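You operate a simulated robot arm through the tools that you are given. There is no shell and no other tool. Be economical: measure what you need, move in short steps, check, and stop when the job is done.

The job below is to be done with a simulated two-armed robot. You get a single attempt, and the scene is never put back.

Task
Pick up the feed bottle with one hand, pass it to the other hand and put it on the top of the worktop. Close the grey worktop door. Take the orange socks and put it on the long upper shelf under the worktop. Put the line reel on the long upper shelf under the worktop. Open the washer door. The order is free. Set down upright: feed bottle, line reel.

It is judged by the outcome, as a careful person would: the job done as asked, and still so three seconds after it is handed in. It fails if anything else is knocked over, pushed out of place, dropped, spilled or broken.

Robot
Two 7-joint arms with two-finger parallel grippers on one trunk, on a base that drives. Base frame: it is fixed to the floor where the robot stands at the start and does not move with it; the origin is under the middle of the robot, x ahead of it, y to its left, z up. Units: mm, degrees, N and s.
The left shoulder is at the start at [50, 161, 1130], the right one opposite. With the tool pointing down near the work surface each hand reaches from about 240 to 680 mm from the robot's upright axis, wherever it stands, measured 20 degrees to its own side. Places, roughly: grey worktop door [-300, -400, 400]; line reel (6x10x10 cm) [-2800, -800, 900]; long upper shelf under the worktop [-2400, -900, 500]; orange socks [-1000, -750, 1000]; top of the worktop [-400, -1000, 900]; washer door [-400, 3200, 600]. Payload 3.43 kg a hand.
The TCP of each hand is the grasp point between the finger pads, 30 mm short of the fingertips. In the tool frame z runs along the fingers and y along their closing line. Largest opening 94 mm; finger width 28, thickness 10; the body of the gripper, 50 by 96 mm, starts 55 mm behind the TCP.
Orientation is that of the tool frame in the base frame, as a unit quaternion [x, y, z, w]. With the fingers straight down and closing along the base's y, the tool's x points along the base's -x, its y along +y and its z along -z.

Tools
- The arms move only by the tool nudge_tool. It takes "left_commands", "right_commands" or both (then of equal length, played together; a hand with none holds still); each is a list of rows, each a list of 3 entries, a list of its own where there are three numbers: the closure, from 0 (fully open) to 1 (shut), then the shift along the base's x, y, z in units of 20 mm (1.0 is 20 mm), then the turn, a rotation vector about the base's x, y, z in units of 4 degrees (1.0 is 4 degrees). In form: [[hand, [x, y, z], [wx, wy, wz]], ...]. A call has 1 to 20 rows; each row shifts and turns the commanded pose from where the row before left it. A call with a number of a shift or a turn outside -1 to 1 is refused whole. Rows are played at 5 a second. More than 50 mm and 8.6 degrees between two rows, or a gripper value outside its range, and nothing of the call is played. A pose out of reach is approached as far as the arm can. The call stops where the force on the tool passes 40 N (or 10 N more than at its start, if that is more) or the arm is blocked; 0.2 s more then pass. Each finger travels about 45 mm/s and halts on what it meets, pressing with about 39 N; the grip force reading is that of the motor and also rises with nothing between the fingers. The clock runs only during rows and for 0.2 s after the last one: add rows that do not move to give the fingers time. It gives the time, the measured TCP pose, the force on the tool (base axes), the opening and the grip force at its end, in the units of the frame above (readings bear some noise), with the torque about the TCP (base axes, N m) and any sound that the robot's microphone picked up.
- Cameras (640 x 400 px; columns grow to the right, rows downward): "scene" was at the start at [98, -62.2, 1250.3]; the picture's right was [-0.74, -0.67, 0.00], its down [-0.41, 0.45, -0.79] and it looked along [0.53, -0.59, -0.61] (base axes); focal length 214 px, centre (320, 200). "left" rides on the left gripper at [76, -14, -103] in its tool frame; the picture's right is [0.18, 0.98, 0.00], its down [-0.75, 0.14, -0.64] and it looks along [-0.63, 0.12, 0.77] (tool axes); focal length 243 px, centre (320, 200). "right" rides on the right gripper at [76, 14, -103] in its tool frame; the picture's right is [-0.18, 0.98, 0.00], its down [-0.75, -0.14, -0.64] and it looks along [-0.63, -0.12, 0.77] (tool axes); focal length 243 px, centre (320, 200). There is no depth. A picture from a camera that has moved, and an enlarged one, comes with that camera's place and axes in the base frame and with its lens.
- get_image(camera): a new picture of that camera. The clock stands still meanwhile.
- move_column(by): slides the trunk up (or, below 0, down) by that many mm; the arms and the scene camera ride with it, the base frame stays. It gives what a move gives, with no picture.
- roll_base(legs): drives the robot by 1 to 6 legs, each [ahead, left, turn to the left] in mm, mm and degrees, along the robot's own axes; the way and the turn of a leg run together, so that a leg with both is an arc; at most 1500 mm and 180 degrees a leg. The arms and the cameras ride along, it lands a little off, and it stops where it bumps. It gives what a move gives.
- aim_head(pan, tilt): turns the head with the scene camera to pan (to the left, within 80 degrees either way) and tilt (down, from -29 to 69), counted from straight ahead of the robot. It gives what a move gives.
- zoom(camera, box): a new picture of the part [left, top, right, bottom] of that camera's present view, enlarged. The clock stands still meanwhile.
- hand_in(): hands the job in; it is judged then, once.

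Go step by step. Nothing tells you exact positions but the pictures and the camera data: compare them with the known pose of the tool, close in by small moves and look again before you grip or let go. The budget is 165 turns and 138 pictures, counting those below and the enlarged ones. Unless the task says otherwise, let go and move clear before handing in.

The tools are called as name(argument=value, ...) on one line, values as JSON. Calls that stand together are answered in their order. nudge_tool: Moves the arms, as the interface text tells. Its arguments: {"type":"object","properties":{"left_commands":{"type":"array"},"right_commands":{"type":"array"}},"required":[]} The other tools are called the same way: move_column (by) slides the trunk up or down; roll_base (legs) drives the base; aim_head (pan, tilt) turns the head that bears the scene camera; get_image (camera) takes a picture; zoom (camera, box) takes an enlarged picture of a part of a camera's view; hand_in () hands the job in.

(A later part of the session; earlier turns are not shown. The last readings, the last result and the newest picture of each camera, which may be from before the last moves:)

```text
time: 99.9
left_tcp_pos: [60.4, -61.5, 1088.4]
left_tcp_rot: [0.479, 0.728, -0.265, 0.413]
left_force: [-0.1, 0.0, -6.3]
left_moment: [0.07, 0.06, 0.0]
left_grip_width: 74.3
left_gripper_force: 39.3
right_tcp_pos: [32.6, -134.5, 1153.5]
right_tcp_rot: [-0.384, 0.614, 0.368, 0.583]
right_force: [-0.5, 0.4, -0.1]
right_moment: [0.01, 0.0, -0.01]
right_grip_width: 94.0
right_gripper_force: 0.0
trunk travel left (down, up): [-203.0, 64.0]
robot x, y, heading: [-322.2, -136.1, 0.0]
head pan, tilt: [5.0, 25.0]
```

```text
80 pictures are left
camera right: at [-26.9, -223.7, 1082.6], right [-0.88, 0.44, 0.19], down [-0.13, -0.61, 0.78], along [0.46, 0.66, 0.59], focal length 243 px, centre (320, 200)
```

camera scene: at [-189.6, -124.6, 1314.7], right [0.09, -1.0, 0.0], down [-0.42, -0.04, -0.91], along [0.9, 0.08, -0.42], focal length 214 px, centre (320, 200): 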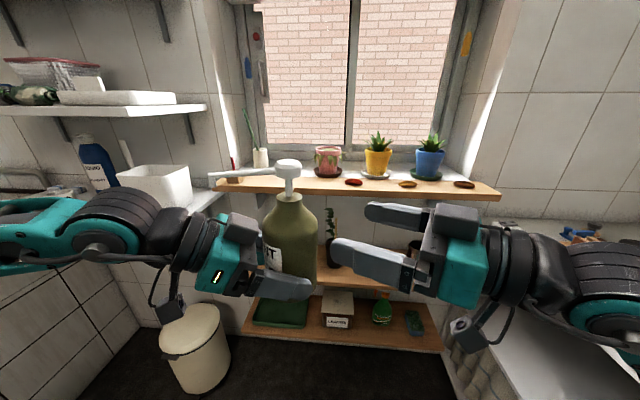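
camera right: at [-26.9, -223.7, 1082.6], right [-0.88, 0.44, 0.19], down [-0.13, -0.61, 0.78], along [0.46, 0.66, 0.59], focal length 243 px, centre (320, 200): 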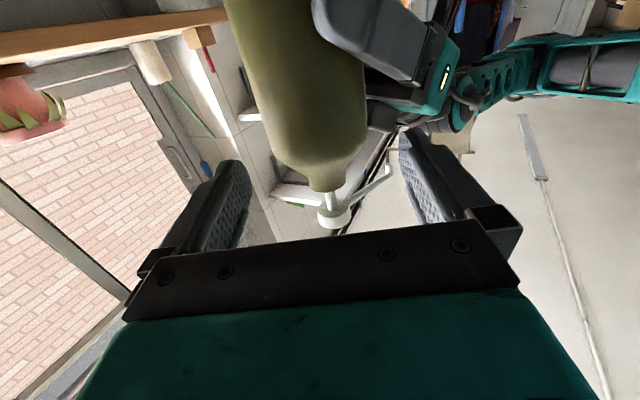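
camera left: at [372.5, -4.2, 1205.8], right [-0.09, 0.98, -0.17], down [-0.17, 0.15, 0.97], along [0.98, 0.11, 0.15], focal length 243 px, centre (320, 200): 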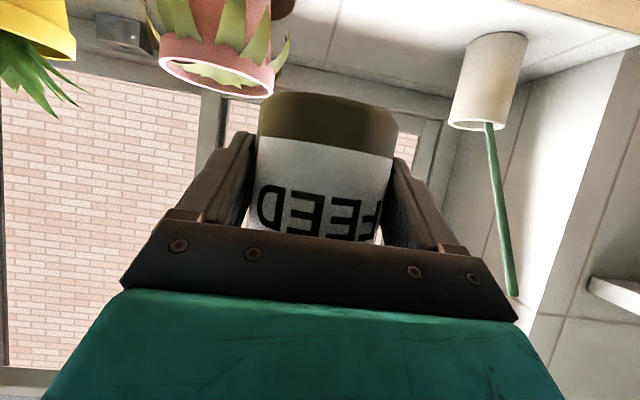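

Centred now. Advance 62 mm along the hand's axis.

nudge_tool(right_commands=[[0, [0.34, 0.7, 0], [0, 0, 0]], [0, [0.34, 0.7, 0], [0, 0, 0]], [0, [0.34, 0.7, 0], [0, 0, 0]], [0, [0.34, 0.7, 0], [0, 0, 0]]])

get_image(camera="right")

zoom(camera="scene", box=[200, 140, 440, 320])

```text
time: 100.9
left_tcp_pos: [63.8, -58.9, 1086.3]
left_tcp_rot: [0.475, 0.732, -0.261, 0.412]
left_force: [7.7, 30.7, -19.9]
left_moment: [-2.05, -0.13, -1.44]
left_grip_width: 74.1
left_gripper_force: 39.2
right_tcp_pos: [60.5, -80.8, 1155.2]
right_tcp_rot: [-0.382, 0.611, 0.369, 0.587]
right_force: [-7.3, -30.2, 13.4]
right_moment: [0.29, 0.62, 1.53]
right_grip_width: 90.4
right_gripper_force: 0.0
trunk travel left (down, up): [-203.0, 64.0]
robot x, y, heading: [-321.5, -136.8, 0.1]
head pan, tilt: [5.0, 25.0]
```

```text
79 pictures are left
camera right: at [1.1, -167.9, 1084.4], right [-0.88, 0.43, 0.19], down [-0.14, -0.61, 0.78], along [0.45, 0.66, 0.6], focal length 243 px, centre (320, 200)
```

right: 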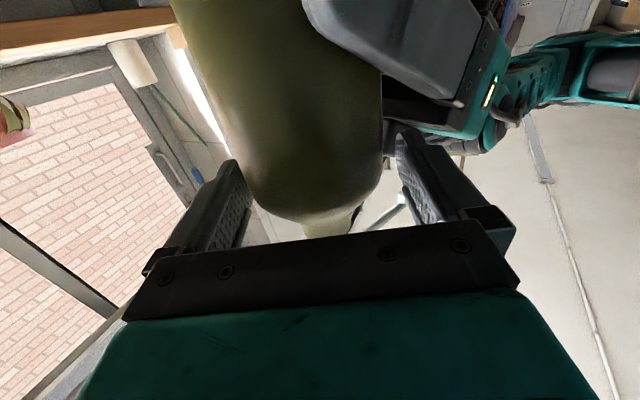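

```text
2.22 times, centred on (320, 230) of scene
camera zoom: at [-189.6, -124.5, 1314.7], right [0.09, -1.0, 0.0], down [-0.42, -0.04, -0.91], along [0.9, 0.08, -0.42], focal length 477 px, centre (320, 133)
```

zoom: 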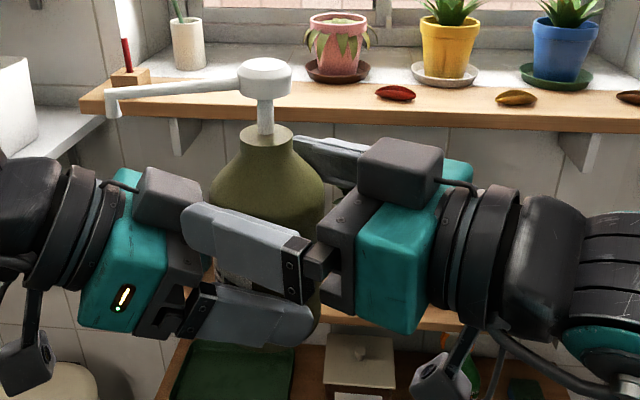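

The right tips reach ~14 mm past the bottle axis, lightly pressing the left hand's top block. I'll ease back 4 mm and close the right hand.

nudge_tool(right_commands=[[0, [-0.08, -0.2, 0.1], [0, 0, 0]], [0.2, [0, 0, 0], [0, 0, 0]], [0.4, [0, 0, 0], [0, 0, 0]], [0.7, [0, 0, 0], [0, 0, 0]], [1, [0, 0, 0], [0, 0, 0]], [1, [0, 0, 0], [0, 0, 0]], [1, [0, 0, 0], [0, 0, 0]]])

get_image(camera="right")

zoom(camera="scene", box=[200, 140, 440, 320])

```text
time: 102.5
left_tcp_pos: [60.6, -60.3, 1087.7]
left_tcp_rot: [0.478, 0.729, -0.265, 0.413]
left_force: [17.9, 6.6, -11.4]
left_moment: [-0.05, 2.48, -1.67]
left_grip_width: 73.8
left_gripper_force: 39.1
right_tcp_pos: [55.6, -82.8, 1155.4]
right_tcp_rot: [-0.386, 0.611, 0.368, 0.584]
right_force: [-18.9, -6.3, 4.6]
right_moment: [-0.17, -1.22, 2.07]
right_grip_width: 77.8
right_gripper_force: 39.1
trunk travel left (down, up): [-203.0, 64.0]
robot x, y, heading: [-323.3, -133.4, 0.1]
head pan, tilt: [5.0, 25.0]
```

```text
77 pictures are left
camera right: at [-2.3, -171.6, 1085.1], right [-0.88, 0.43, 0.18], down [-0.13, -0.61, 0.78], along [0.45, 0.67, 0.6], focal length 243 px, centre (320, 200)
```

right: 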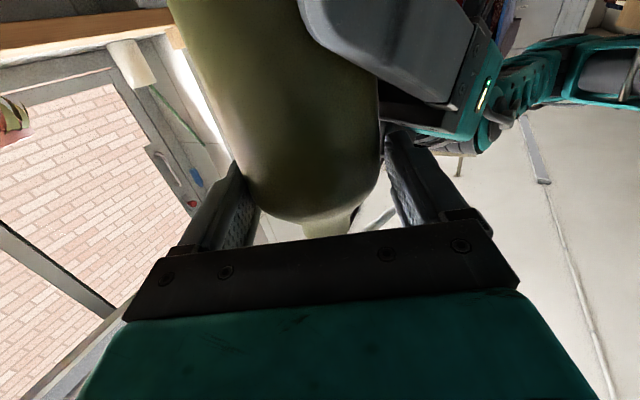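

```text
2.22 times, centred on (320, 230) of scene
camera zoom: at [-189.7, -124.7, 1314.7], right [0.09, -1.0, 0.0], down [-0.42, -0.04, -0.91], along [0.9, 0.08, -0.42], focal length 477 px, centre (320, 133)
```

zoom: 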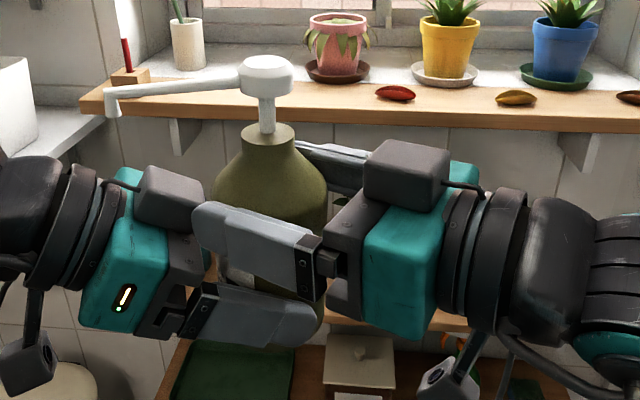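

The right grip reads 78 mm at 39 N. Before letting go with the left, I'll test the hold by tugging up a few millimetres.

nudge_tool(right_commands=[[1, [0, 0, 0.15], [0, 0, 0]], [1, [0, 0, 0.15], [0, 0, 0]], [1, [0, 0, 0], [0, 0, 0]]])

get_image(camera="left")

```text
time: 103.3
left_tcp_pos: [64.6, -60.5, 1090.0]
left_tcp_rot: [0.477, 0.728, -0.264, 0.417]
left_force: [21.3, 17.4, 11.8]
left_moment: [-0.84, 2.92, -2.23]
left_grip_width: 74.5
left_gripper_force: 39.6
right_tcp_pos: [57.8, -83.5, 1158.5]
right_tcp_rot: [-0.386, 0.615, 0.368, 0.581]
right_force: [-21.8, -17.5, -18.8]
right_moment: [-0.79, -1.44, 2.54]
right_grip_width: 75.9
right_gripper_force: 38.9
trunk travel left (down, up): [-203.0, 64.0]
robot x, y, heading: [-322.8, -138.3, 0.2]
head pan, tilt: [5.0, 25.0]
```

```text
75 pictures are left
camera left: at [-0.6, 49.1, 1077.3], right [0.86, 0.49, -0.15], down [0.05, 0.2, 0.98], along [0.51, -0.85, 0.15], focal length 243 px, centre (320, 200)
```

left: 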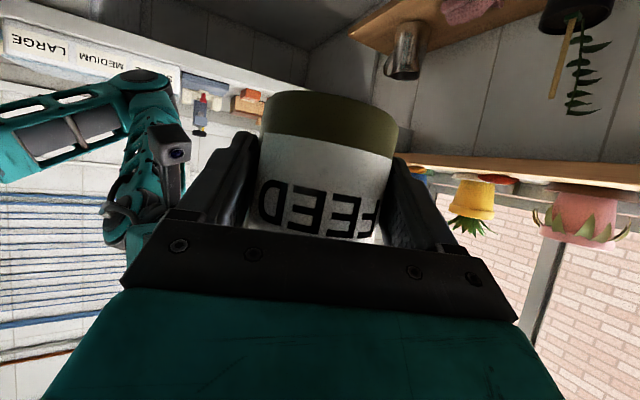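

Both hands moved together with a ~19 N pull, so the right grip holds. Open the left and retreat it along its own axis.

nudge_tool(left_commands=[[0.5, [0, 0, 0], [0, 0, 0]], [0.2, [0, 0, 0], [0, 0, 0]], [0, [0, 0, 0], [0, 0, 0]], [0, [0, 0, 0], [0, 0, 0]], [0, [-0.18, 0.39, 0.24], [0, 0, 0]], [0, [-0.35, 0.78, 0.48], [0, 0, 0]], [0, [-0.35, 0.78, 0.48], [0, 0, 0]], [0, [-0.35, 0.78, 0.48], [0, 0, 0]], [0, [-0.35, 0.78, 0.48], [0, 0, 0]], [0, [-0.35, 0.78, 0.48], [0, 0, 0]], [0, [-0.35, 0.78, 0.48], [0, 0, 0]]])

get_image(camera="scene")

```text
time: 104.6
left_tcp_pos: [62.4, -61.3, 1088.1]
left_tcp_rot: [0.477, 0.728, -0.265, 0.415]
left_force: [1.5, 0.9, 0.2]
left_moment: [-0.06, 0.06, -0.1]
left_grip_width: 94.1
left_gripper_force: 0.1
left hand out of reach, approached as far as the arm can: row 5, 6
right_tcp_pos: [55.1, -81.9, 1158.2]
right_tcp_rot: [-0.386, 0.616, 0.369, 0.579]
right_force: [-1.0, -2.6, 0.4]
right_moment: [-0.11, 0.03, 0.09]
right_grip_width: 72.9
right_gripper_force: 39.3
trunk travel left (down, up): [-203.0, 64.0]
robot x, y, heading: [-320.1, -137.8, 0.1]
head pan, tilt: [5.0, 25.0]
stopped in row 6 (left hand): the force on the tool passed its limit (the readings are from after the stop); the commanded pose is now the measured one
```

```text
74 pictures are left
camera scene: at [-189.9, -125.0, 1314.7], right [0.09, -1.0, 0.0], down [-0.42, -0.04, -0.91], along [0.9, 0.08, -0.42], focal length 214 px, centre (320, 200)
```

scene: 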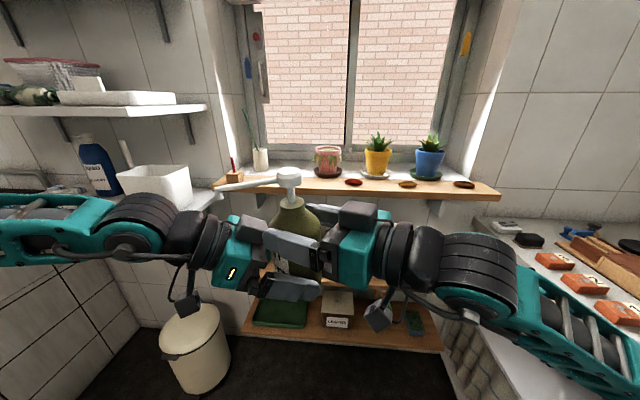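

zoom(camera="scene", box=[200, 140, 440, 320])

get_image(camera="left")

```text
2.22 times, centred on (320, 230) of scene
camera zoom: at [-189.9, -125.0, 1314.7], right [0.09, -1.0, 0.0], down [-0.42, -0.04, -0.91], along [0.9, 0.08, -0.42], focal length 477 px, centre (320, 133)
```

zoom: 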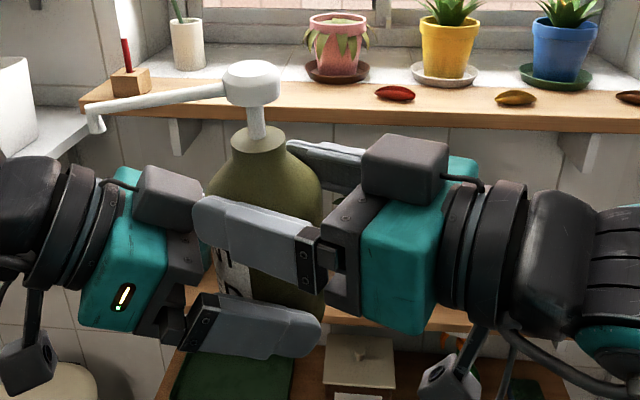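

```text
72 pictures are left
camera left: at [-1.9, 49.2, 1075.7], right [0.86, 0.49, -0.15], down [0.05, 0.2, 0.98], along [0.51, -0.85, 0.15], focal length 243 px, centre (320, 200)
```

left: 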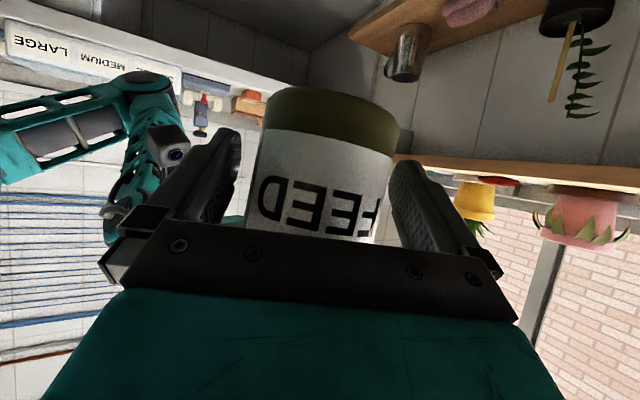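

The bottle leaned slightly and the right grip narrowed to 73 mm, meaning it sits on the bottle's shoulder. I'll re-close the left, then lower the right grip by 14 mm onto the straight body.

nudge_tool(left_commands=[[0.3, [0, 0, 0], [0, 0, 0]], [0.6, [0, 0, 0], [0, 0, 0]], [1, [0, 0, 0], [0, 0, 0]], [1, [0, 0, 0], [0, 0, 0]], [1, [0, 0, 0], [0, 0, 0]], [1, [0, 0, 0], [0, 0, 0]]])

get_image(camera="left")

nudge_tool(right_commands=[[0.5, [0, 0, 0], [0, 0, 0]], [0, [0, 0, 0], [0, 0, 0]], [0, [0, 0, 0], [0, 0, 0]]])

zoom(camera="scene", box=[200, 140, 440, 320])

```text
time: 106.0
left_tcp_pos: [61.9, -60.9, 1088.7]
left_tcp_rot: [0.477, 0.728, -0.265, 0.415]
left_force: [3.4, 7.0, 9.8]
left_moment: [0.12, 0.89, -0.61]
left_grip_width: 75.4
left_gripper_force: 39.5
right_tcp_pos: [54.7, -82.5, 1158.6]
right_tcp_rot: [-0.387, 0.615, 0.369, 0.579]
right_force: [-3.0, -6.8, -10.0]
right_moment: [-0.88, -0.5, 0.61]
right_grip_width: 72.9
right_gripper_force: 38.7
trunk travel left (down, up): [-203.0, 64.0]
robot x, y, heading: [-323.4, -135.9, 0.1]
head pan, tilt: [5.0, 25.0]
```

```text
71 pictures are left
camera left: at [-1.6, 49.2, 1075.9], right [0.86, 0.49, -0.15], down [0.05, 0.2, 0.98], along [0.5, -0.85, 0.15], focal length 243 px, centre (320, 200)
```

left: 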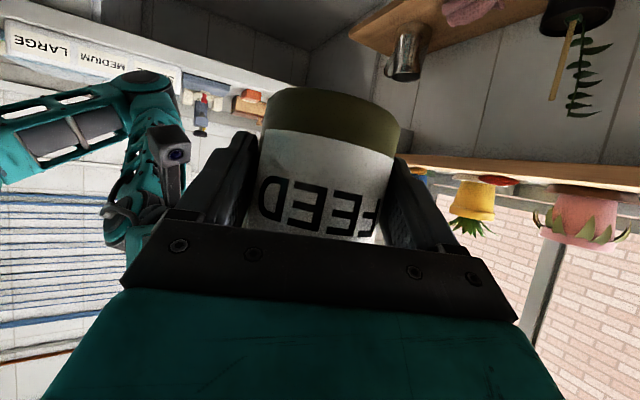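

```text
time: 106.8
left_tcp_pos: [62.1, -60.7, 1089.1]
left_tcp_rot: [0.477, 0.729, -0.265, 0.414]
left_force: [0.4, 1.2, 0.7]
left_moment: [0.04, 0.07, 0.02]
left_grip_width: 74.1
left_gripper_force: 38.6
right_tcp_pos: [55.2, -81.3, 1160.2]
right_tcp_rot: [-0.386, 0.613, 0.37, 0.582]
right_force: [-0.7, -0.2, 0.7]
right_moment: [0.01, -0.04, -0.01]
right_grip_width: 93.7
right_gripper_force: 0.1
trunk travel left (down, up): [-203.0, 64.0]
robot x, y, heading: [-325.1, -133.2, 0.1]
head pan, tilt: [5.0, 25.0]
```

```text
2.22 times, centred on (320, 230) of scene
camera zoom: at [-189.7, -124.8, 1314.7], right [0.09, -1.0, 0.0], down [-0.42, -0.04, -0.91], along [0.9, 0.08, -0.42], focal length 477 px, centre (320, 133)
```

zoom: 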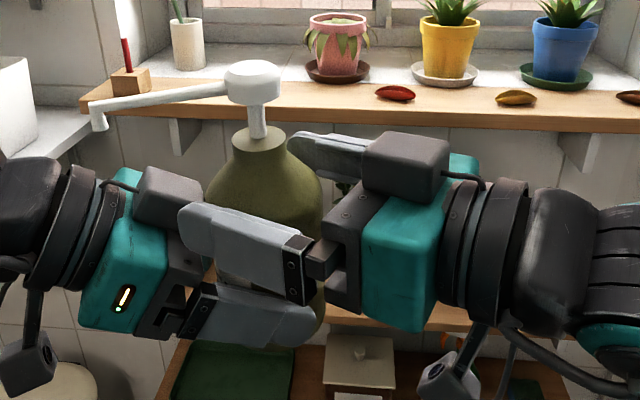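

Lower the right hand 10 mm and re-grip, again testing.

nudge_tool(right_commands=[[0, [0, 0, -0.25], [0, 0, 0]], [0, [0, 0, -0.25], [0, 0, 0]], [0.3, [0, 0, 0], [0, 0, 0]], [0.6, [0, 0, 0], [0, 0, 0]], [1, [0, 0, 0], [0, 0, 0]], [1, [0, 0, 0], [0, 0, 0]], [1, [0, 0, 0], [0, 0, 0]], [1, [0, 0, 0.1], [0, 0, 0]], [1, [0, 0, 0.1], [0, 0, 0]], [1, [0, 0, 0], [0, 0, 0]]])

zoom(camera="scene", box=[200, 140, 440, 320])

```text
time: 109.0
left_tcp_pos: [63.6, -58.2, 1088.4]
left_tcp_rot: [0.476, 0.73, -0.264, 0.413]
left_force: [0.7, 32.5, -5.0]
left_moment: [-1.31, 2.11, -2.24]
left_grip_width: 74.7
left_gripper_force: 39.4
right_tcp_pos: [56.7, -82.5, 1152.4]
right_tcp_rot: [-0.386, 0.614, 0.367, 0.582]
right_force: [-0.4, -33.5, 6.1]
right_moment: [-0.6, -2.15, 2.03]
right_grip_width: 73.0
right_gripper_force: 39.1
trunk travel left (down, up): [-203.0, 64.0]
robot x, y, heading: [-321.0, -132.3, 0.0]
head pan, tilt: [5.0, 25.0]
```

```text
2.22 times, centred on (320, 230) of scene
camera zoom: at [-189.7, -124.8, 1314.7], right [0.09, -1.0, 0.0], down [-0.42, -0.04, -0.91], along [0.9, 0.08, -0.42], focal length 477 px, centre (320, 133)
```

zoom: 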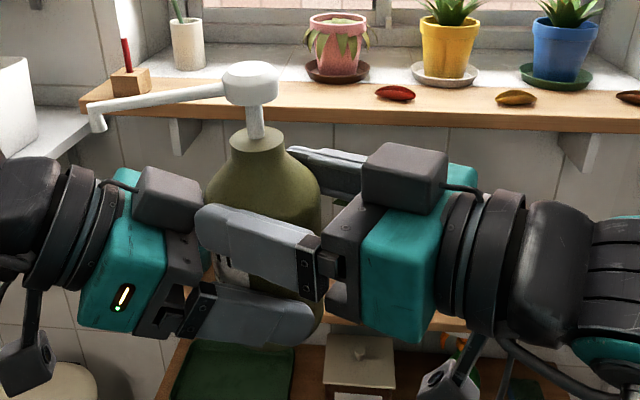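

The right pads sit short of the bottle's widest line, so it squeezes out. A neck grip (35 mm wide, bottle hanging below) will be safer; I'll release the right, back off, rise to neck height and look.

nudge_tool(right_commands=[[0.5, [0, 0, 0], [0, 0, 0]], [0, [0, 0, 0], [0, 0, 0]], [0, [-0.34, -0.7, 0], [0, 0, 0]], [0, [-0.34, -0.7, 0], [0, 0, 0]], [0, [-0.34, -0.7, 0], [0, 0, 0]], [0, [-0.34, -0.7, 0], [0, 0, 0]], [0.4, [-0.34, -0.7, 1], [0, 0, 0]], [0.4, [0, 0, 1], [0, 0, 0]]])

get_image(camera="right")

zoom(camera="scene", box=[200, 140, 440, 320])

```text
time: 110.8
left_tcp_pos: [61.1, -58.7, 1088.8]
left_tcp_rot: [0.477, 0.728, -0.266, 0.415]
left_force: [-0.2, -0.1, 0.2]
left_moment: [0.06, 0.03, 0.02]
left_grip_width: 74.3
left_gripper_force: 39.3
right_tcp_pos: [29.1, -150.3, 1193.3]
right_tcp_rot: [-0.386, 0.614, 0.37, 0.581]
right_force: [-0.1, -0.1, -0.2]
right_moment: [0.03, -0.01, -0.02]
right_grip_width: 56.4
right_gripper_force: 0.0
right hand out of reach, approached as far as the arm can: row 7
trunk travel left (down, up): [-203.0, 64.0]
robot x, y, heading: [-324.6, -135.7, 0.0]
head pan, tilt: [5.0, 25.0]
```

```text
68 pictures are left
camera right: at [-29.8, -240.1, 1123.6], right [-0.88, 0.43, 0.19], down [-0.13, -0.61, 0.79], along [0.45, 0.67, 0.59], focal length 243 px, centre (320, 200)
```

right: 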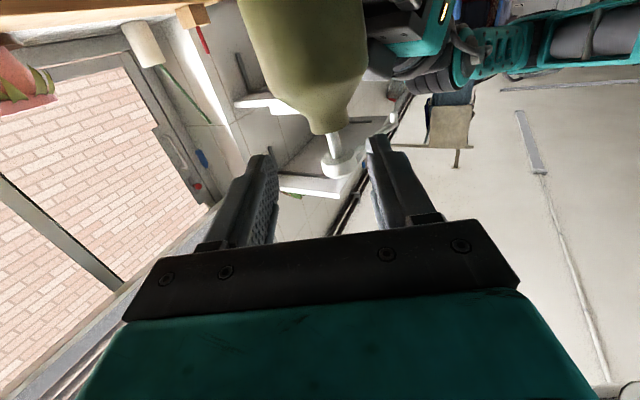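

```text
2.22 times, centred on (320, 230) of scene
camera zoom: at [-189.7, -124.6, 1314.7], right [0.09, -1.0, 0.0], down [-0.42, -0.04, -0.91], along [0.9, 0.08, -0.42], focal length 477 px, centre (320, 133)
```

zoom: 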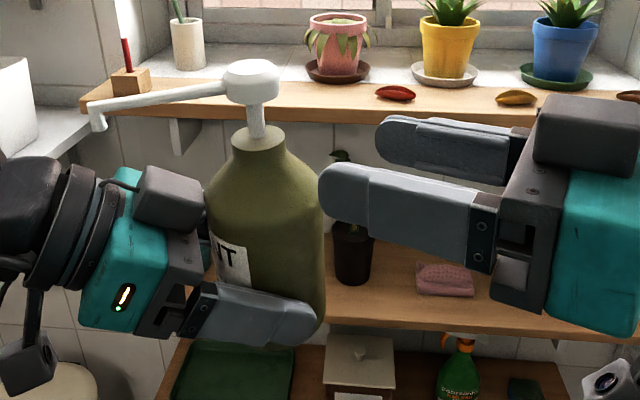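

The neck top is at about (58, -66, 1197). Approach with the fingers half-closed at that height.

nudge_tool(right_commands=[[0.4, [0.2, 0.96, 0.05], [0, 0, 0]], [0.4, [0.32, 0.96, 0.05], [0, 0, 0]], [0.4, [0.36, 0.96, 0.05], [0, 0, 0]], [0.4, [0.36, 0.96, 0.05], [0, 0, 0]]])

get_image(camera="right")

zoom(camera="scene", box=[200, 140, 440, 320])

```text
time: 111.8
left_tcp_pos: [62.9, -59.3, 1089.4]
left_tcp_rot: [0.476, 0.728, -0.265, 0.416]
left_force: [-0.4, -0.4, 0.0]
left_moment: [0.04, 0.05, -0.04]
left_grip_width: 74.4
left_gripper_force: 38.9
right_tcp_pos: [56.7, -73.0, 1197.9]
right_tcp_rot: [-0.386, 0.614, 0.369, 0.581]
right_force: [-0.4, 0.1, -0.2]
right_moment: [0.02, 0.01, 0.03]
right_grip_width: 56.2
right_gripper_force: 0.1
trunk travel left (down, up): [-203.0, 64.0]
robot x, y, heading: [-326.2, -137.9, 0.3]
head pan, tilt: [5.0, 25.0]
```

```text
66 pictures are left
camera right: at [-3.6, -161.9, 1128.4], right [-0.88, 0.43, 0.19], down [-0.13, -0.61, 0.79], along [0.45, 0.67, 0.59], focal length 243 px, centre (320, 200)
```

right: 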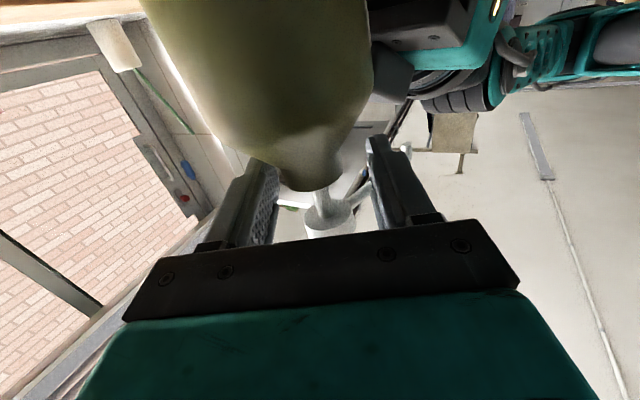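

```text
2.22 times, centred on (320, 230) of scene
camera zoom: at [-189.6, -124.5, 1314.7], right [0.09, -1.0, 0.0], down [-0.42, -0.04, -0.91], along [0.9, 0.08, -0.42], focal length 477 px, centre (320, 133)
```

zoom: 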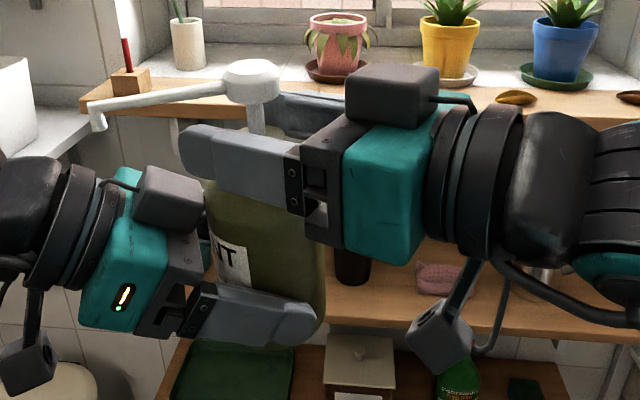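

The neck is between the fingers with no contact. Close and tug-test.

nudge_tool(right_commands=[[0.5, [0, 0, 0], [0, 0, 0]], [0.6, [0, 0, 0], [0, 0, 0]], [0.75, [0, 0, 0], [0, 0, 0]], [1, [0, 0, 0], [0, 0, 0]], [1, [0, 0, 0], [0, 0, 0]], [1, [0, 0, 0], [0, 0, 0]], [1, [0, 0, 0], [0, 0, 0]]])

get_image(camera="right")

nudge_tool(right_commands=[[1, [0, 0, 0.12], [0, 0, 0]], [1, [0, 0, 0.13], [0, 0, 0]], [1, [0, 0, 0], [0, 0, 0]]])

zoom(camera="scene", box=[200, 140, 440, 320])

```text
time: 113.4
left_tcp_pos: [62.7, -60.1, 1089.6]
left_tcp_rot: [0.477, 0.728, -0.264, 0.414]
left_force: [-17.6, 14.1, 1.2]
left_moment: [-0.65, -1.25, -0.22]
left_grip_width: 74.4
left_gripper_force: 39.5
right_tcp_pos: [56.9, -75.1, 1197.8]
right_tcp_rot: [-0.385, 0.615, 0.367, 0.581]
right_force: [17.8, -13.7, -0.4]
right_moment: [-0.77, -0.6, -0.09]
right_grip_width: 32.2
right_gripper_force: 38.9
trunk travel left (down, up): [-203.0, 64.0]
robot x, y, heading: [-320.7, -134.6, -0.0]
head pan, tilt: [5.0, 25.0]
```

```text
64 pictures are left
camera right: at [-2.4, -163.0, 1128.3], right [-0.88, 0.43, 0.19], down [-0.13, -0.6, 0.79], along [0.45, 0.67, 0.59], focal length 243 px, centre (320, 200)
```

right: 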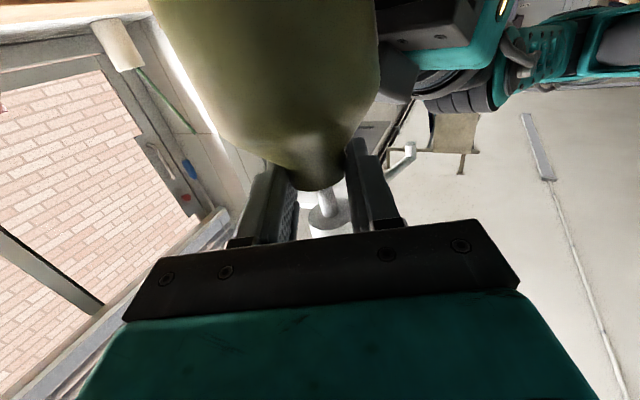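

```text
time: 114.2
left_tcp_pos: [62.6, -61.0, 1091.0]
left_tcp_rot: [0.477, 0.726, -0.266, 0.418]
left_force: [-17.5, 8.6, 12.7]
left_moment: [-1.58, -0.98, -0.22]
left_grip_width: 74.3
left_gripper_force: 39.2
right_tcp_pos: [58.3, -72.3, 1200.8]
right_tcp_rot: [-0.385, 0.618, 0.368, 0.578]
right_force: [18.3, -8.4, -19.2]
right_moment: [0.41, -0.77, -0.02]
right_grip_width: 32.2
right_gripper_force: 39.2
trunk travel left (down, up): [-203.0, 64.0]
robot x, y, heading: [-321.2, -135.5, 0.3]
head pan, tilt: [5.0, 25.0]
```

```text
2.22 times, centred on (320, 230) of scene
camera zoom: at [-189.7, -124.8, 1314.7], right [0.09, -1.0, 0.0], down [-0.42, -0.04, -0.91], along [0.9, 0.08, -0.42], focal length 477 px, centre (320, 133)
```

zoom: 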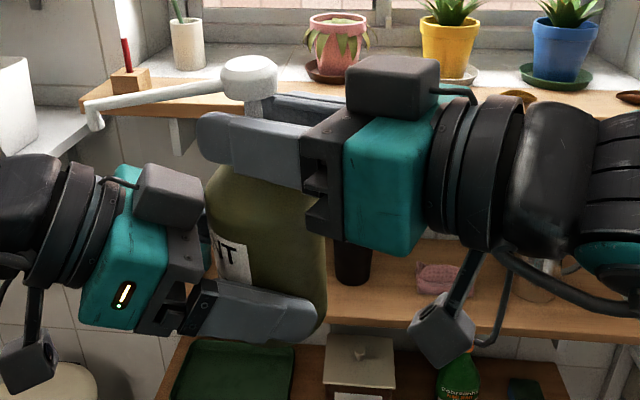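

The neck grip holds under a 19 N tug. Open the left and back it away.

nudge_tool(left_commands=[[0.5, [0, 0, 0], [0, 0, 0]], [0.2, [0, 0, 0], [0, 0, 0]], [0, [0, 0, 0], [0, 0, 0]], [0, [0, 0, 0], [0, 0, 0]], [0, [0, 0, 0], [0, 0, 0]], [0, [-0.2, 0.45, 0], [0, 0, 0]], [0, [-0.2, 0.45, 0], [0, 0, 0]], [0, [-0.2, 0.45, 0], [0, 0, 0]]])

zoom(camera="scene", box=[200, 140, 440, 320])

get_image(camera="left")

```text
time: 116.0
left_tcp_pos: [57.2, -52.6, 1088.6]
left_tcp_rot: [0.474, 0.73, -0.262, 0.418]
left_force: [-0.6, -0.4, -0.5]
left_moment: [-0.01, 0.01, 0.01]
left_grip_width: 94.1
left_gripper_force: 0.0
left hand out of reach, approached as far as the arm can: row 6, 8
right_tcp_pos: [54.4, -73.1, 1203.0]
right_tcp_rot: [-0.387, 0.614, 0.37, 0.58]
right_force: [0.3, -0.6, -6.3]
right_moment: [-0.02, 0.06, -0.01]
right_grip_width: 32.5
right_gripper_force: 38.6
trunk travel left (down, up): [-203.0, 64.0]
robot x, y, heading: [-320.3, -138.8, -0.1]
head pan, tilt: [5.0, 25.0]
```

```text
2.22 times, centred on (320, 230) of scene
camera zoom: at [-189.6, -124.8, 1314.7], right [0.09, -1.0, 0.0], down [-0.42, -0.04, -0.91], along [0.9, 0.08, -0.42], focal length 477 px, centre (320, 133)
```

zoom: 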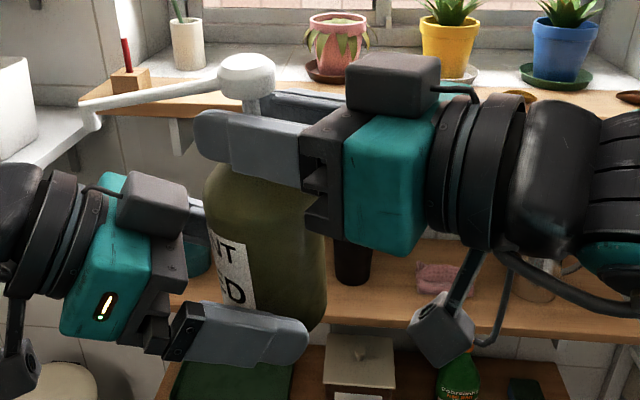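

```text
61 pictures are left
camera left: at [-7.8, 56.1, 1074.5], right [0.86, 0.49, -0.14], down [0.05, 0.2, 0.98], along [0.51, -0.85, 0.15], focal length 243 px, centre (320, 200)
```

left: 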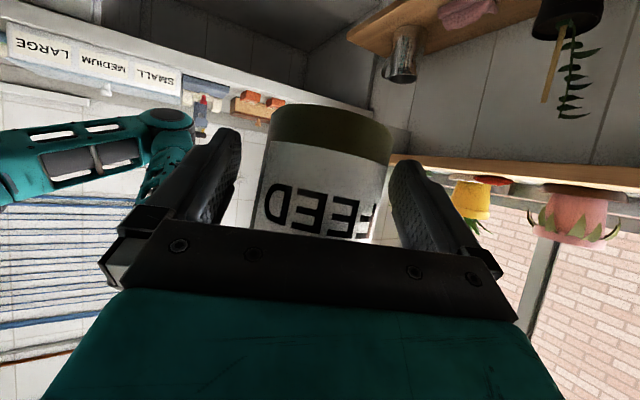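

The right hand now carries the bottle (−6 N). Separate the hands, mostly by moving the right away along the left hand's axis.

nudge_tool(left_commands=[[0, [-0.2, 0.45, 0], [0, 0, 0]], [0, [-0.2, 0.45, 0], [0, 0, 0]], [0, [-0.2, 0.45, 0], [0, 0, 0]], [0, [-0.2, 0.45, 0], [0, 0, 0]], [0, [0, 0.5, 0], [0, 0, 0]], [0, [0, 0.8, 0], [0, 0, 0]], [0, [0, 1, 0], [0, 0, 0]], [0, [0, 1, 0], [0, 0, 0]], [0, [0, 1, 0], [0, 0, 0]], [0, [0, 1, 0], [0, 0, 0]]], right_commands=[[1, [0.25, -0.55, 0], [0, 0, 0]], [1, [0.25, -0.55, 0], [0, 0, 0]], [1, [0.25, -0.55, 0], [0, 0, 0]], [1, [0.25, -0.55, 0], [0, 0, 0]], [1, [0.25, -0.55, 0], [0, 0, 0]], [1, [0.25, -0.55, 0], [0, 0, 0]], [1, [0.25, -0.55, 0], [0, 0, 0]], [1, [0.2, -0.55, 0], [0, 0, 0]], [1, [0.1, -0.55, 0], [0, 0, 0]], [1, [0, -0.55, 0], [0, 0, 0]]])

get_image(camera="scene")

```text
time: 118.2
left_tcp_pos: [57.3, -53.0, 1088.0]
left_tcp_rot: [0.474, 0.73, -0.262, 0.417]
left_force: [0.5, -0.1, -0.3]
left_moment: [-0.05, -0.01, -0.01]
left_grip_width: 94.0
left_gripper_force: 0.1
left hand out of reach, approached as far as the arm can: row 1, 2, 3, 4, 5, 6, 7, 8, 9, 10
right_tcp_pos: [96.8, -184.8, 1203.0]
right_tcp_rot: [-0.385, 0.615, 0.369, 0.581]
right_force: [0.3, -1.5, -6.1]
right_moment: [-0.02, 0.05, 0.01]
right_grip_width: 32.3
right_gripper_force: 38.9
trunk travel left (down, up): [-203.0, 64.0]
robot x, y, heading: [-320.8, -134.1, 0.2]
head pan, tilt: [5.0, 25.0]
```

```text
60 pictures are left
camera scene: at [-189.7, -125.1, 1314.7], right [0.09, -1.0, 0.0], down [-0.42, -0.04, -0.91], along [0.9, 0.08, -0.42], focal length 214 px, centre (320, 200)
```

scene: 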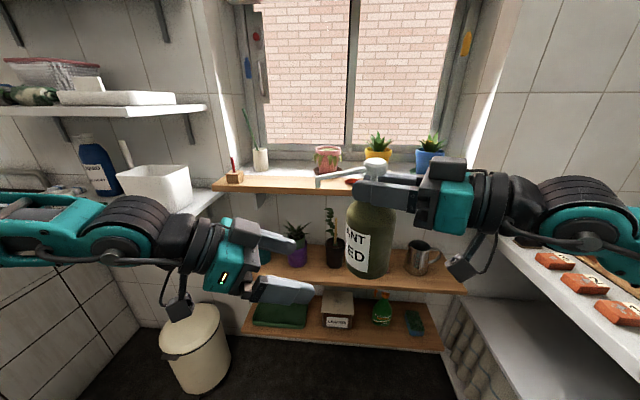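

Handover done. Both hands now turn back to point forward, then I'll drive back along the room and face the worktop.

nudge_tool(left_commands=[[0, [0, 0, 0.2], [0, 0, 1]], [0, [0, 0.4, 0.2], [0, 0, 1]], [0, [0, 0.5, 0.2], [0, 0, 1]], [0, [0, 0.5, 0.2], [0, 0, 1]], [0, [0, 0.5, 0.2], [0, 0, 1]], [0, [0, 0.5, 0.2], [0, 0, 1]], [0, [0, 0.5, 0.2], [0, 0, 1]], [0, [0, 0.5, 0.2], [0, 0, 1]], [0, [0, 0.5, 0.2], [0, 0, 1]], [0, [0, 0.5, 0.2], [0, 0, 1]], [0, [0, 0.5, 0.2], [0, 0, 1]], [0, [0, 0.5, 0.2], [0, 0, 1]], [0, [0, 0.5, 0.2], [0, 0, 1]], [0, [0, 0.5, 0.2], [0, 0, 1]], [0, [0, 0.5, 0.2], [0, 0, 1]], [0, [0, 0.5, 0.2], [0, 0, 1]]], right_commands=[[1, [0, -0.3, 0], [0, 0, -1]], [1, [0, -0.3, 0], [0, 0, -1]], [1, [0, -0.3, 0], [0, 0, -1]], [1, [0, -0.3, 0], [0, 0, -1]], [1, [0, -0.3, 0], [0, 0, -1]], [1, [0, -0.3, 0], [0, 0, -1]], [1, [0, -0.3, 0], [0, 0, -1]], [1, [0, -0.3, 0], [0, 0, -1]], [1, [0, -0.3, 0], [0, 0, -1]], [1, [0, -0.3, 0], [0, 0, -1]], [1, [0, -0.3, 0], [0, 0, -1]], [1, [0, -0.3, 0], [0, 0, -1]], [1, [0, -0.3, 0], [0, 0, -1]], [1, [0, -0.3, 0], [0, 0, -1]], [1, [0, -0.3, 0], [0, 0, -1]], [1, [0, -0.3, 0], [0, 0, -1]]])

roll_base(legs=[[-560, 150, 0], [0, 0, -90]])

aim_head(pan=0, tilt=25)

get_image(camera="scene")

```text
time: 121.6
left_tcp_pos: [98.2, 99.3, 1162.2]
left_tcp_rot: [0.017, 0.871, -0.004, 0.492]
left_force: [0.2, 0.0, 0.1]
left_moment: [-0.05, -0.01, -0.01]
left_grip_width: 94.1
left_gripper_force: 0.0
left hand out of reach, approached as far as the arm can: row 5, 6, 7, 8, 9, 10, 11, 13
right_tcp_pos: [121.2, -247.3, 1208.9]
right_tcp_rot: [-0.128, 0.714, 0.125, 0.676]
right_force: [-0.1, 0.0, -5.9]
right_moment: [0.04, 0.06, 0.0]
right_grip_width: 32.1
right_gripper_force: 39.0
right hand out of reach, approached as far as the arm can: row 7, 8, 9, 10, 11, 12, 13, 14, 15, 16
trunk travel left (down, up): [-203.0, 64.0]
robot x, y, heading: [-323.1, -129.6, 0.2]
head pan, tilt: [5.0, 25.0]
```

```text
time: 128.7
left_tcp_pos: [-650.3, -404.7, 1161.5]
left_tcp_rot: [0.629, 0.603, -0.351, 0.344]
left_force: [-0.4, -0.2, 0.8]
left_moment: [0.02, -0.03, 0.01]
left_grip_width: 93.8
left_gripper_force: 0.0
right_tcp_pos: [-994.3, -428.8, 1208.0]
right_tcp_rot: [0.414, 0.595, -0.39, 0.567]
right_force: [0.8, 0.1, -6.8]
right_moment: [0.06, 0.04, 0.01]
right_grip_width: 31.7
right_gripper_force: 39.4
trunk travel left (down, up): [-203.0, 64.0]
robot x, y, heading: [-882.0, 14.4, -89.8]
head pan, tilt: [5.0, 25.0]
```

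```text
time: 129.4
left_tcp_pos: [-650.4, -405.3, 1162.3]
left_tcp_rot: [0.628, 0.603, -0.351, 0.345]
left_force: [-0.5, 0.4, -0.5]
left_moment: [-0.01, -0.02, 0.02]
left_grip_width: 93.9
left_gripper_force: 0.0
right_tcp_pos: [-994.8, -429.2, 1207.4]
right_tcp_rot: [0.414, 0.597, -0.389, 0.567]
right_force: [-0.7, 0.4, -6.3]
right_moment: [0.07, 0.01, 0.0]
right_grip_width: 31.5
right_gripper_force: 39.6
trunk travel left (down, up): [-203.0, 64.0]
robot x, y, heading: [-881.8, 14.0, -89.9]
head pan, tilt: [0.0, 25.0]
```

```text
59 pictures are left
camera scene: at [-883.5, -116.6, 1314.7], right [-1.0, 0.0, 0.0], down [0.0, 0.42, -0.91], along [0.0, -0.91, -0.42], focal length 214 px, centre (320, 200)
```

scene: 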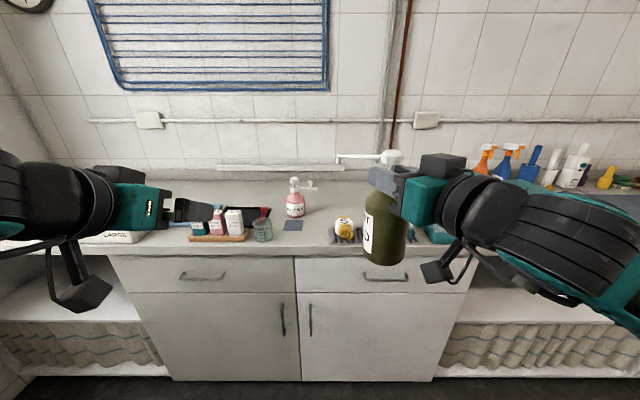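

I see a free patch of worktop between the pink bottle and a yellowish item on a dark tray. Zoom in to see it and find the socks.

zoom(camera="scene", box=[180, 140, 460, 290])

aim_head(pan=-40, tilt=25)

get_image(camera="scene")

```text
2.29 times, centred on (320, 215) of scene
camera zoom: at [-883.5, -116.6, 1314.7], right [-1.0, 0.0, 0.0], down [0.0, 0.42, -0.91], along [0.0, -0.91, -0.42], focal length 490 px, centre (320, 166)
```

zoom: 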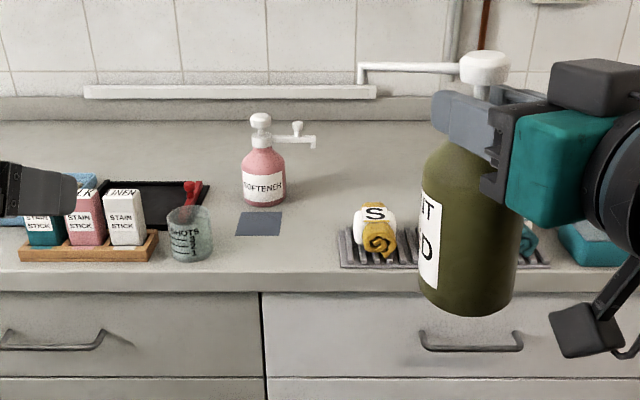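

```text
time: 130.5
left_tcp_pos: [-648.7, -404.4, 1160.4]
left_tcp_rot: [0.628, 0.602, -0.352, 0.345]
left_force: [0.8, -0.2, 0.0]
left_moment: [0.02, -0.02, 0.0]
left_grip_width: 93.9
left_gripper_force: 0.0
right_tcp_pos: [-995.3, -429.7, 1208.4]
right_tcp_rot: [0.415, 0.596, -0.389, 0.567]
right_force: [-0.8, 0.4, -5.5]
right_moment: [0.07, -0.02, -0.02]
right_grip_width: 31.5
right_gripper_force: 39.2
trunk travel left (down, up): [-203.0, 64.0]
robot x, y, heading: [-888.6, 15.7, -89.6]
head pan, tilt: [-40.0, 25.0]
```

```text
57 pictures are left
camera scene: at [-942.7, -95.2, 1314.7], right [-0.77, 0.64, 0.0], down [0.27, 0.33, -0.91], along [-0.58, -0.7, -0.42], focal length 214 px, centre (320, 200)
```

scene: 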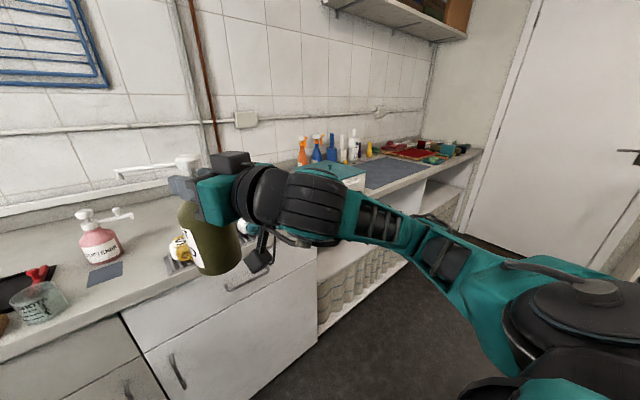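

The free patch is around (-864, -765). I'll drive the bottle over there, still high.

roll_base(legs=[[250, 129, 0]])

nudge_tool(right_commands=[[1, [0, -0.8, -1], [0, 0, 0]], [1, [0, -0.8, -1], [0, 0, 0]], [1, [0, -0.8, -1], [0, 0, 0]], [1, [0, -0.8, -1], [0, 0, 0]], [1, [0, -0.8, -1], [0, 0, 0]]])

aim_head(pan=-10, tilt=35)

get_image(camera="scene")

get_image(camera="right")

```text
time: 132.4
left_tcp_pos: [-522.0, -655.8, 1161.9]
left_tcp_rot: [0.628, 0.603, -0.351, 0.345]
left_force: [-0.4, 0.5, 0.1]
left_moment: [-0.02, -0.02, 0.0]
left_grip_width: 93.8
left_gripper_force: 0.0
right_tcp_pos: [-868.1, -679.5, 1208.2]
right_tcp_rot: [0.414, 0.597, -0.389, 0.567]
right_force: [0.0, -0.5, -5.9]
right_moment: [0.07, -0.01, -0.01]
right_grip_width: 31.6
right_gripper_force: 38.5
trunk travel left (down, up): [-203.0, 64.0]
robot x, y, heading: [-756.6, -239.0, -89.7]
head pan, tilt: [-40.0, 25.0]
```

```text
time: 133.6
left_tcp_pos: [-523.0, -656.3, 1162.2]
left_tcp_rot: [0.628, 0.603, -0.352, 0.345]
left_force: [0.4, 0.8, 0.2]
left_moment: [0.0, 0.0, 0.03]
left_grip_width: 94.0
left_gripper_force: 0.1
right_tcp_pos: [-888.9, -714.4, 1159.8]
right_tcp_rot: [0.413, 0.598, -0.388, 0.567]
right_force: [0.5, -0.3, -5.5]
right_moment: [0.07, 0.02, -0.01]
right_grip_width: 31.4
right_gripper_force: 38.3
right hand out of reach, approached as far as the arm can: row 1, 2, 3, 4, 5
trunk travel left (down, up): [-203.0, 64.0]
robot x, y, heading: [-759.2, -238.6, -89.5]
head pan, tilt: [-40.0, 25.0]
```

```text
time: 134.6
left_tcp_pos: [-521.5, -655.7, 1160.8]
left_tcp_rot: [0.628, 0.603, -0.351, 0.345]
left_force: [0.3, 0.2, -0.8]
left_moment: [0.04, 0.01, -0.03]
left_grip_width: 94.1
left_gripper_force: 0.0
right_tcp_pos: [-887.7, -713.9, 1161.2]
right_tcp_rot: [0.412, 0.597, -0.388, 0.568]
right_force: [-0.3, -0.6, -5.1]
right_moment: [0.07, -0.01, 0.01]
right_grip_width: 30.9
right_gripper_force: 39.5
trunk travel left (down, up): [-203.0, 64.0]
robot x, y, heading: [-758.8, -228.9, -89.7]
head pan, tilt: [-10.0, 35.0]
```

```text
56 pictures are left
camera scene: at [-772.1, -361.6, 1299.0], right [-0.99, 0.17, 0.0], down [0.1, 0.57, -0.82], along [-0.14, -0.81, -0.57], focal length 214 px, centre (320, 200)
```

scene: 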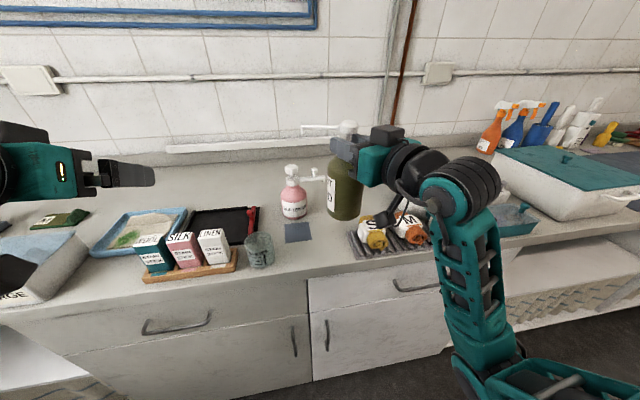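

```text
55 pictures are left
camera right: at [-913.2, -608.2, 1091.3], right [0.92, 0.34, 0.19], down [-0.35, 0.51, 0.79], along [0.17, -0.79, 0.59], focal length 243 px, centre (320, 200)
```

right: 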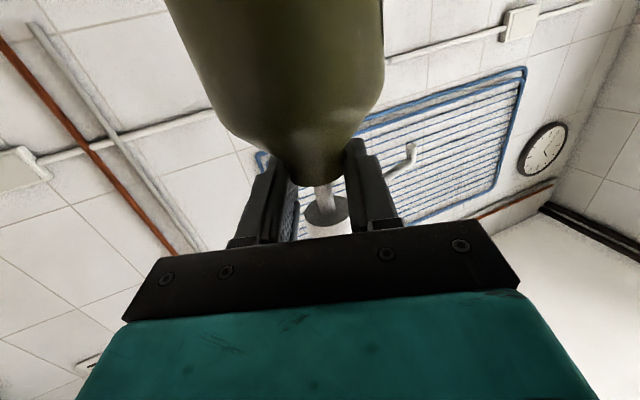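

The neck grip is creeping slightly (32→31 mm), so I'll place it promptly: small base shift, raise the left hand clear, lower the trunk.

roll_base(legs=[[44, 21, 0]])

nudge_tool(left_commands=[[0, [0, 0, 1], [0, 0, 0]], [0, [0, 0, 1], [0, 0, 0]], [0, [0, 0, 1], [0, 0, 0]], [0, [0, 0, 1], [0, 0, 0]], [0, [0, 0, 1], [0, 0, 0]]])

move_column(by=-95)

get_image(camera="scene")

```text
time: 135.5
left_tcp_pos: [-501.4, -699.2, 1162.3]
left_tcp_rot: [0.628, 0.603, -0.351, 0.344]
left_force: [0.2, 0.0, 0.0]
left_moment: [0.0, 0.0, -0.02]
left_grip_width: 93.9
left_gripper_force: 0.1
right_tcp_pos: [-867.0, -756.4, 1160.2]
right_tcp_rot: [0.413, 0.598, -0.387, 0.567]
right_force: [-0.4, 0.0, -7.4]
right_moment: [0.05, 0.03, -0.02]
right_grip_width: 31.3
right_gripper_force: 38.5
trunk travel left (down, up): [-203.0, 64.0]
robot x, y, heading: [-735.7, -280.5, -89.5]
head pan, tilt: [-10.0, 35.0]
```

```text
time: 136.7
left_tcp_pos: [-501.7, -699.3, 1262.9]
left_tcp_rot: [0.629, 0.603, -0.35, 0.344]
left_force: [0.4, 0.0, 1.1]
left_moment: [0.03, -0.04, -0.04]
left_grip_width: 94.1
left_gripper_force: 0.2
right_tcp_pos: [-868.1, -756.9, 1160.8]
right_tcp_rot: [0.412, 0.598, -0.387, 0.568]
right_force: [0.3, -0.5, -5.6]
right_moment: [0.02, 0.0, 0.03]
right_grip_width: 30.9
right_gripper_force: 39.5
trunk travel left (down, up): [-203.0, 64.0]
robot x, y, heading: [-736.5, -281.3, -89.8]
head pan, tilt: [-10.0, 35.0]
```

```text
time: 138.0
left_tcp_pos: [-501.7, -699.2, 1166.8]
left_tcp_rot: [0.628, 0.602, -0.351, 0.345]
left_force: [0.0, 0.1, -0.3]
left_moment: [0.04, 0.01, 0.02]
left_grip_width: 93.9
left_gripper_force: 0.1
right_tcp_pos: [-868.9, -755.2, 1064.9]
right_tcp_rot: [0.413, 0.597, -0.388, 0.568]
right_force: [-0.6, 0.1, -6.3]
right_moment: [0.05, -0.01, 0.03]
right_grip_width: 31.4
right_gripper_force: 38.9
trunk travel left (down, up): [-108.0, 159.0]
robot x, y, heading: [-733.7, -281.8, -89.9]
head pan, tilt: [-10.0, 35.0]
```

```text
54 pictures are left
camera scene: at [-751.4, -404.6, 1204.0], right [-0.99, 0.17, 0.0], down [0.1, 0.57, -0.82], along [-0.14, -0.81, -0.57], focal length 214 px, centre (320, 200)
```

scene: 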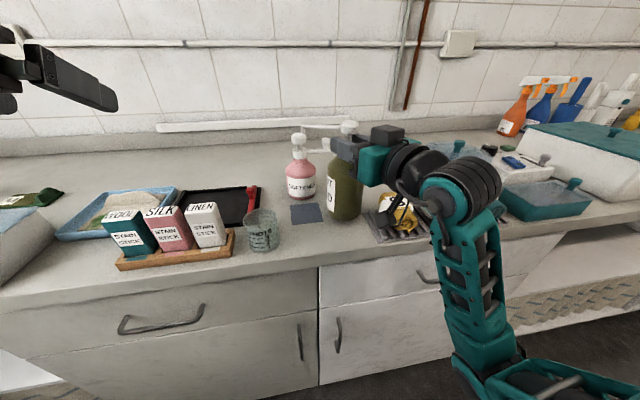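

Looks clear of the card and rack. Lower the last bit in small steps, watching the force.

move_column(by=-22)

move_column(by=-6)

zoom(camera="scene", box=[260, 120, 440, 250])

```text
time: 138.7
left_tcp_pos: [-500.6, -696.9, 1146.0]
left_tcp_rot: [0.627, 0.602, -0.352, 0.346]
left_force: [0.0, 0.4, 0.2]
left_moment: [0.0, 0.02, -0.04]
left_grip_width: 94.1
left_gripper_force: 0.1
right_tcp_pos: [-867.1, -754.8, 1050.1]
right_tcp_rot: [0.408, 0.592, -0.393, 0.573]
right_force: [-2.1, -8.6, 33.8]
right_moment: [-0.33, 0.19, -0.11]
right_grip_width: 30.9
right_gripper_force: 39.1
trunk travel left (down, up): [-86.0, 181.0]
robot x, y, heading: [-734.4, -280.0, -89.8]
head pan, tilt: [-10.0, 35.0]
```

```text
time: 139.2
left_tcp_pos: [-501.4, -696.5, 1140.3]
left_tcp_rot: [0.629, 0.602, -0.352, 0.344]
left_force: [-0.6, 0.7, 0.3]
left_moment: [0.02, -0.01, 0.04]
left_grip_width: 94.0
left_gripper_force: 0.0
right_tcp_pos: [-867.6, -753.5, 1044.0]
right_tcp_rot: [0.406, 0.592, -0.392, 0.575]
right_force: [-3.2, -4.7, 33.1]
right_moment: [-0.99, 0.13, -0.19]
right_grip_width: 31.3
right_gripper_force: 39.2
trunk travel left (down, up): [-80.0, 187.0]
robot x, y, heading: [-737.4, -281.2, -89.8]
head pan, tilt: [-10.0, 35.0]
```

```text
3.08 times, centred on (350, 185) of scene
camera zoom: at [-751.0, -402.4, 1176.3], right [-0.99, 0.17, 0.0], down [0.1, 0.56, -0.82], along [-0.14, -0.81, -0.57], focal length 660 px, centre (228, 246)
```

zoom: 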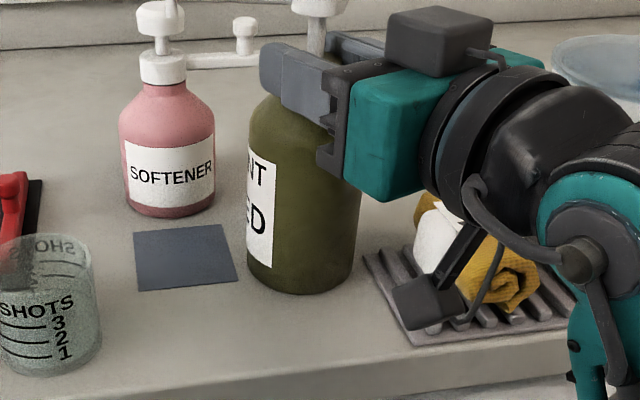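

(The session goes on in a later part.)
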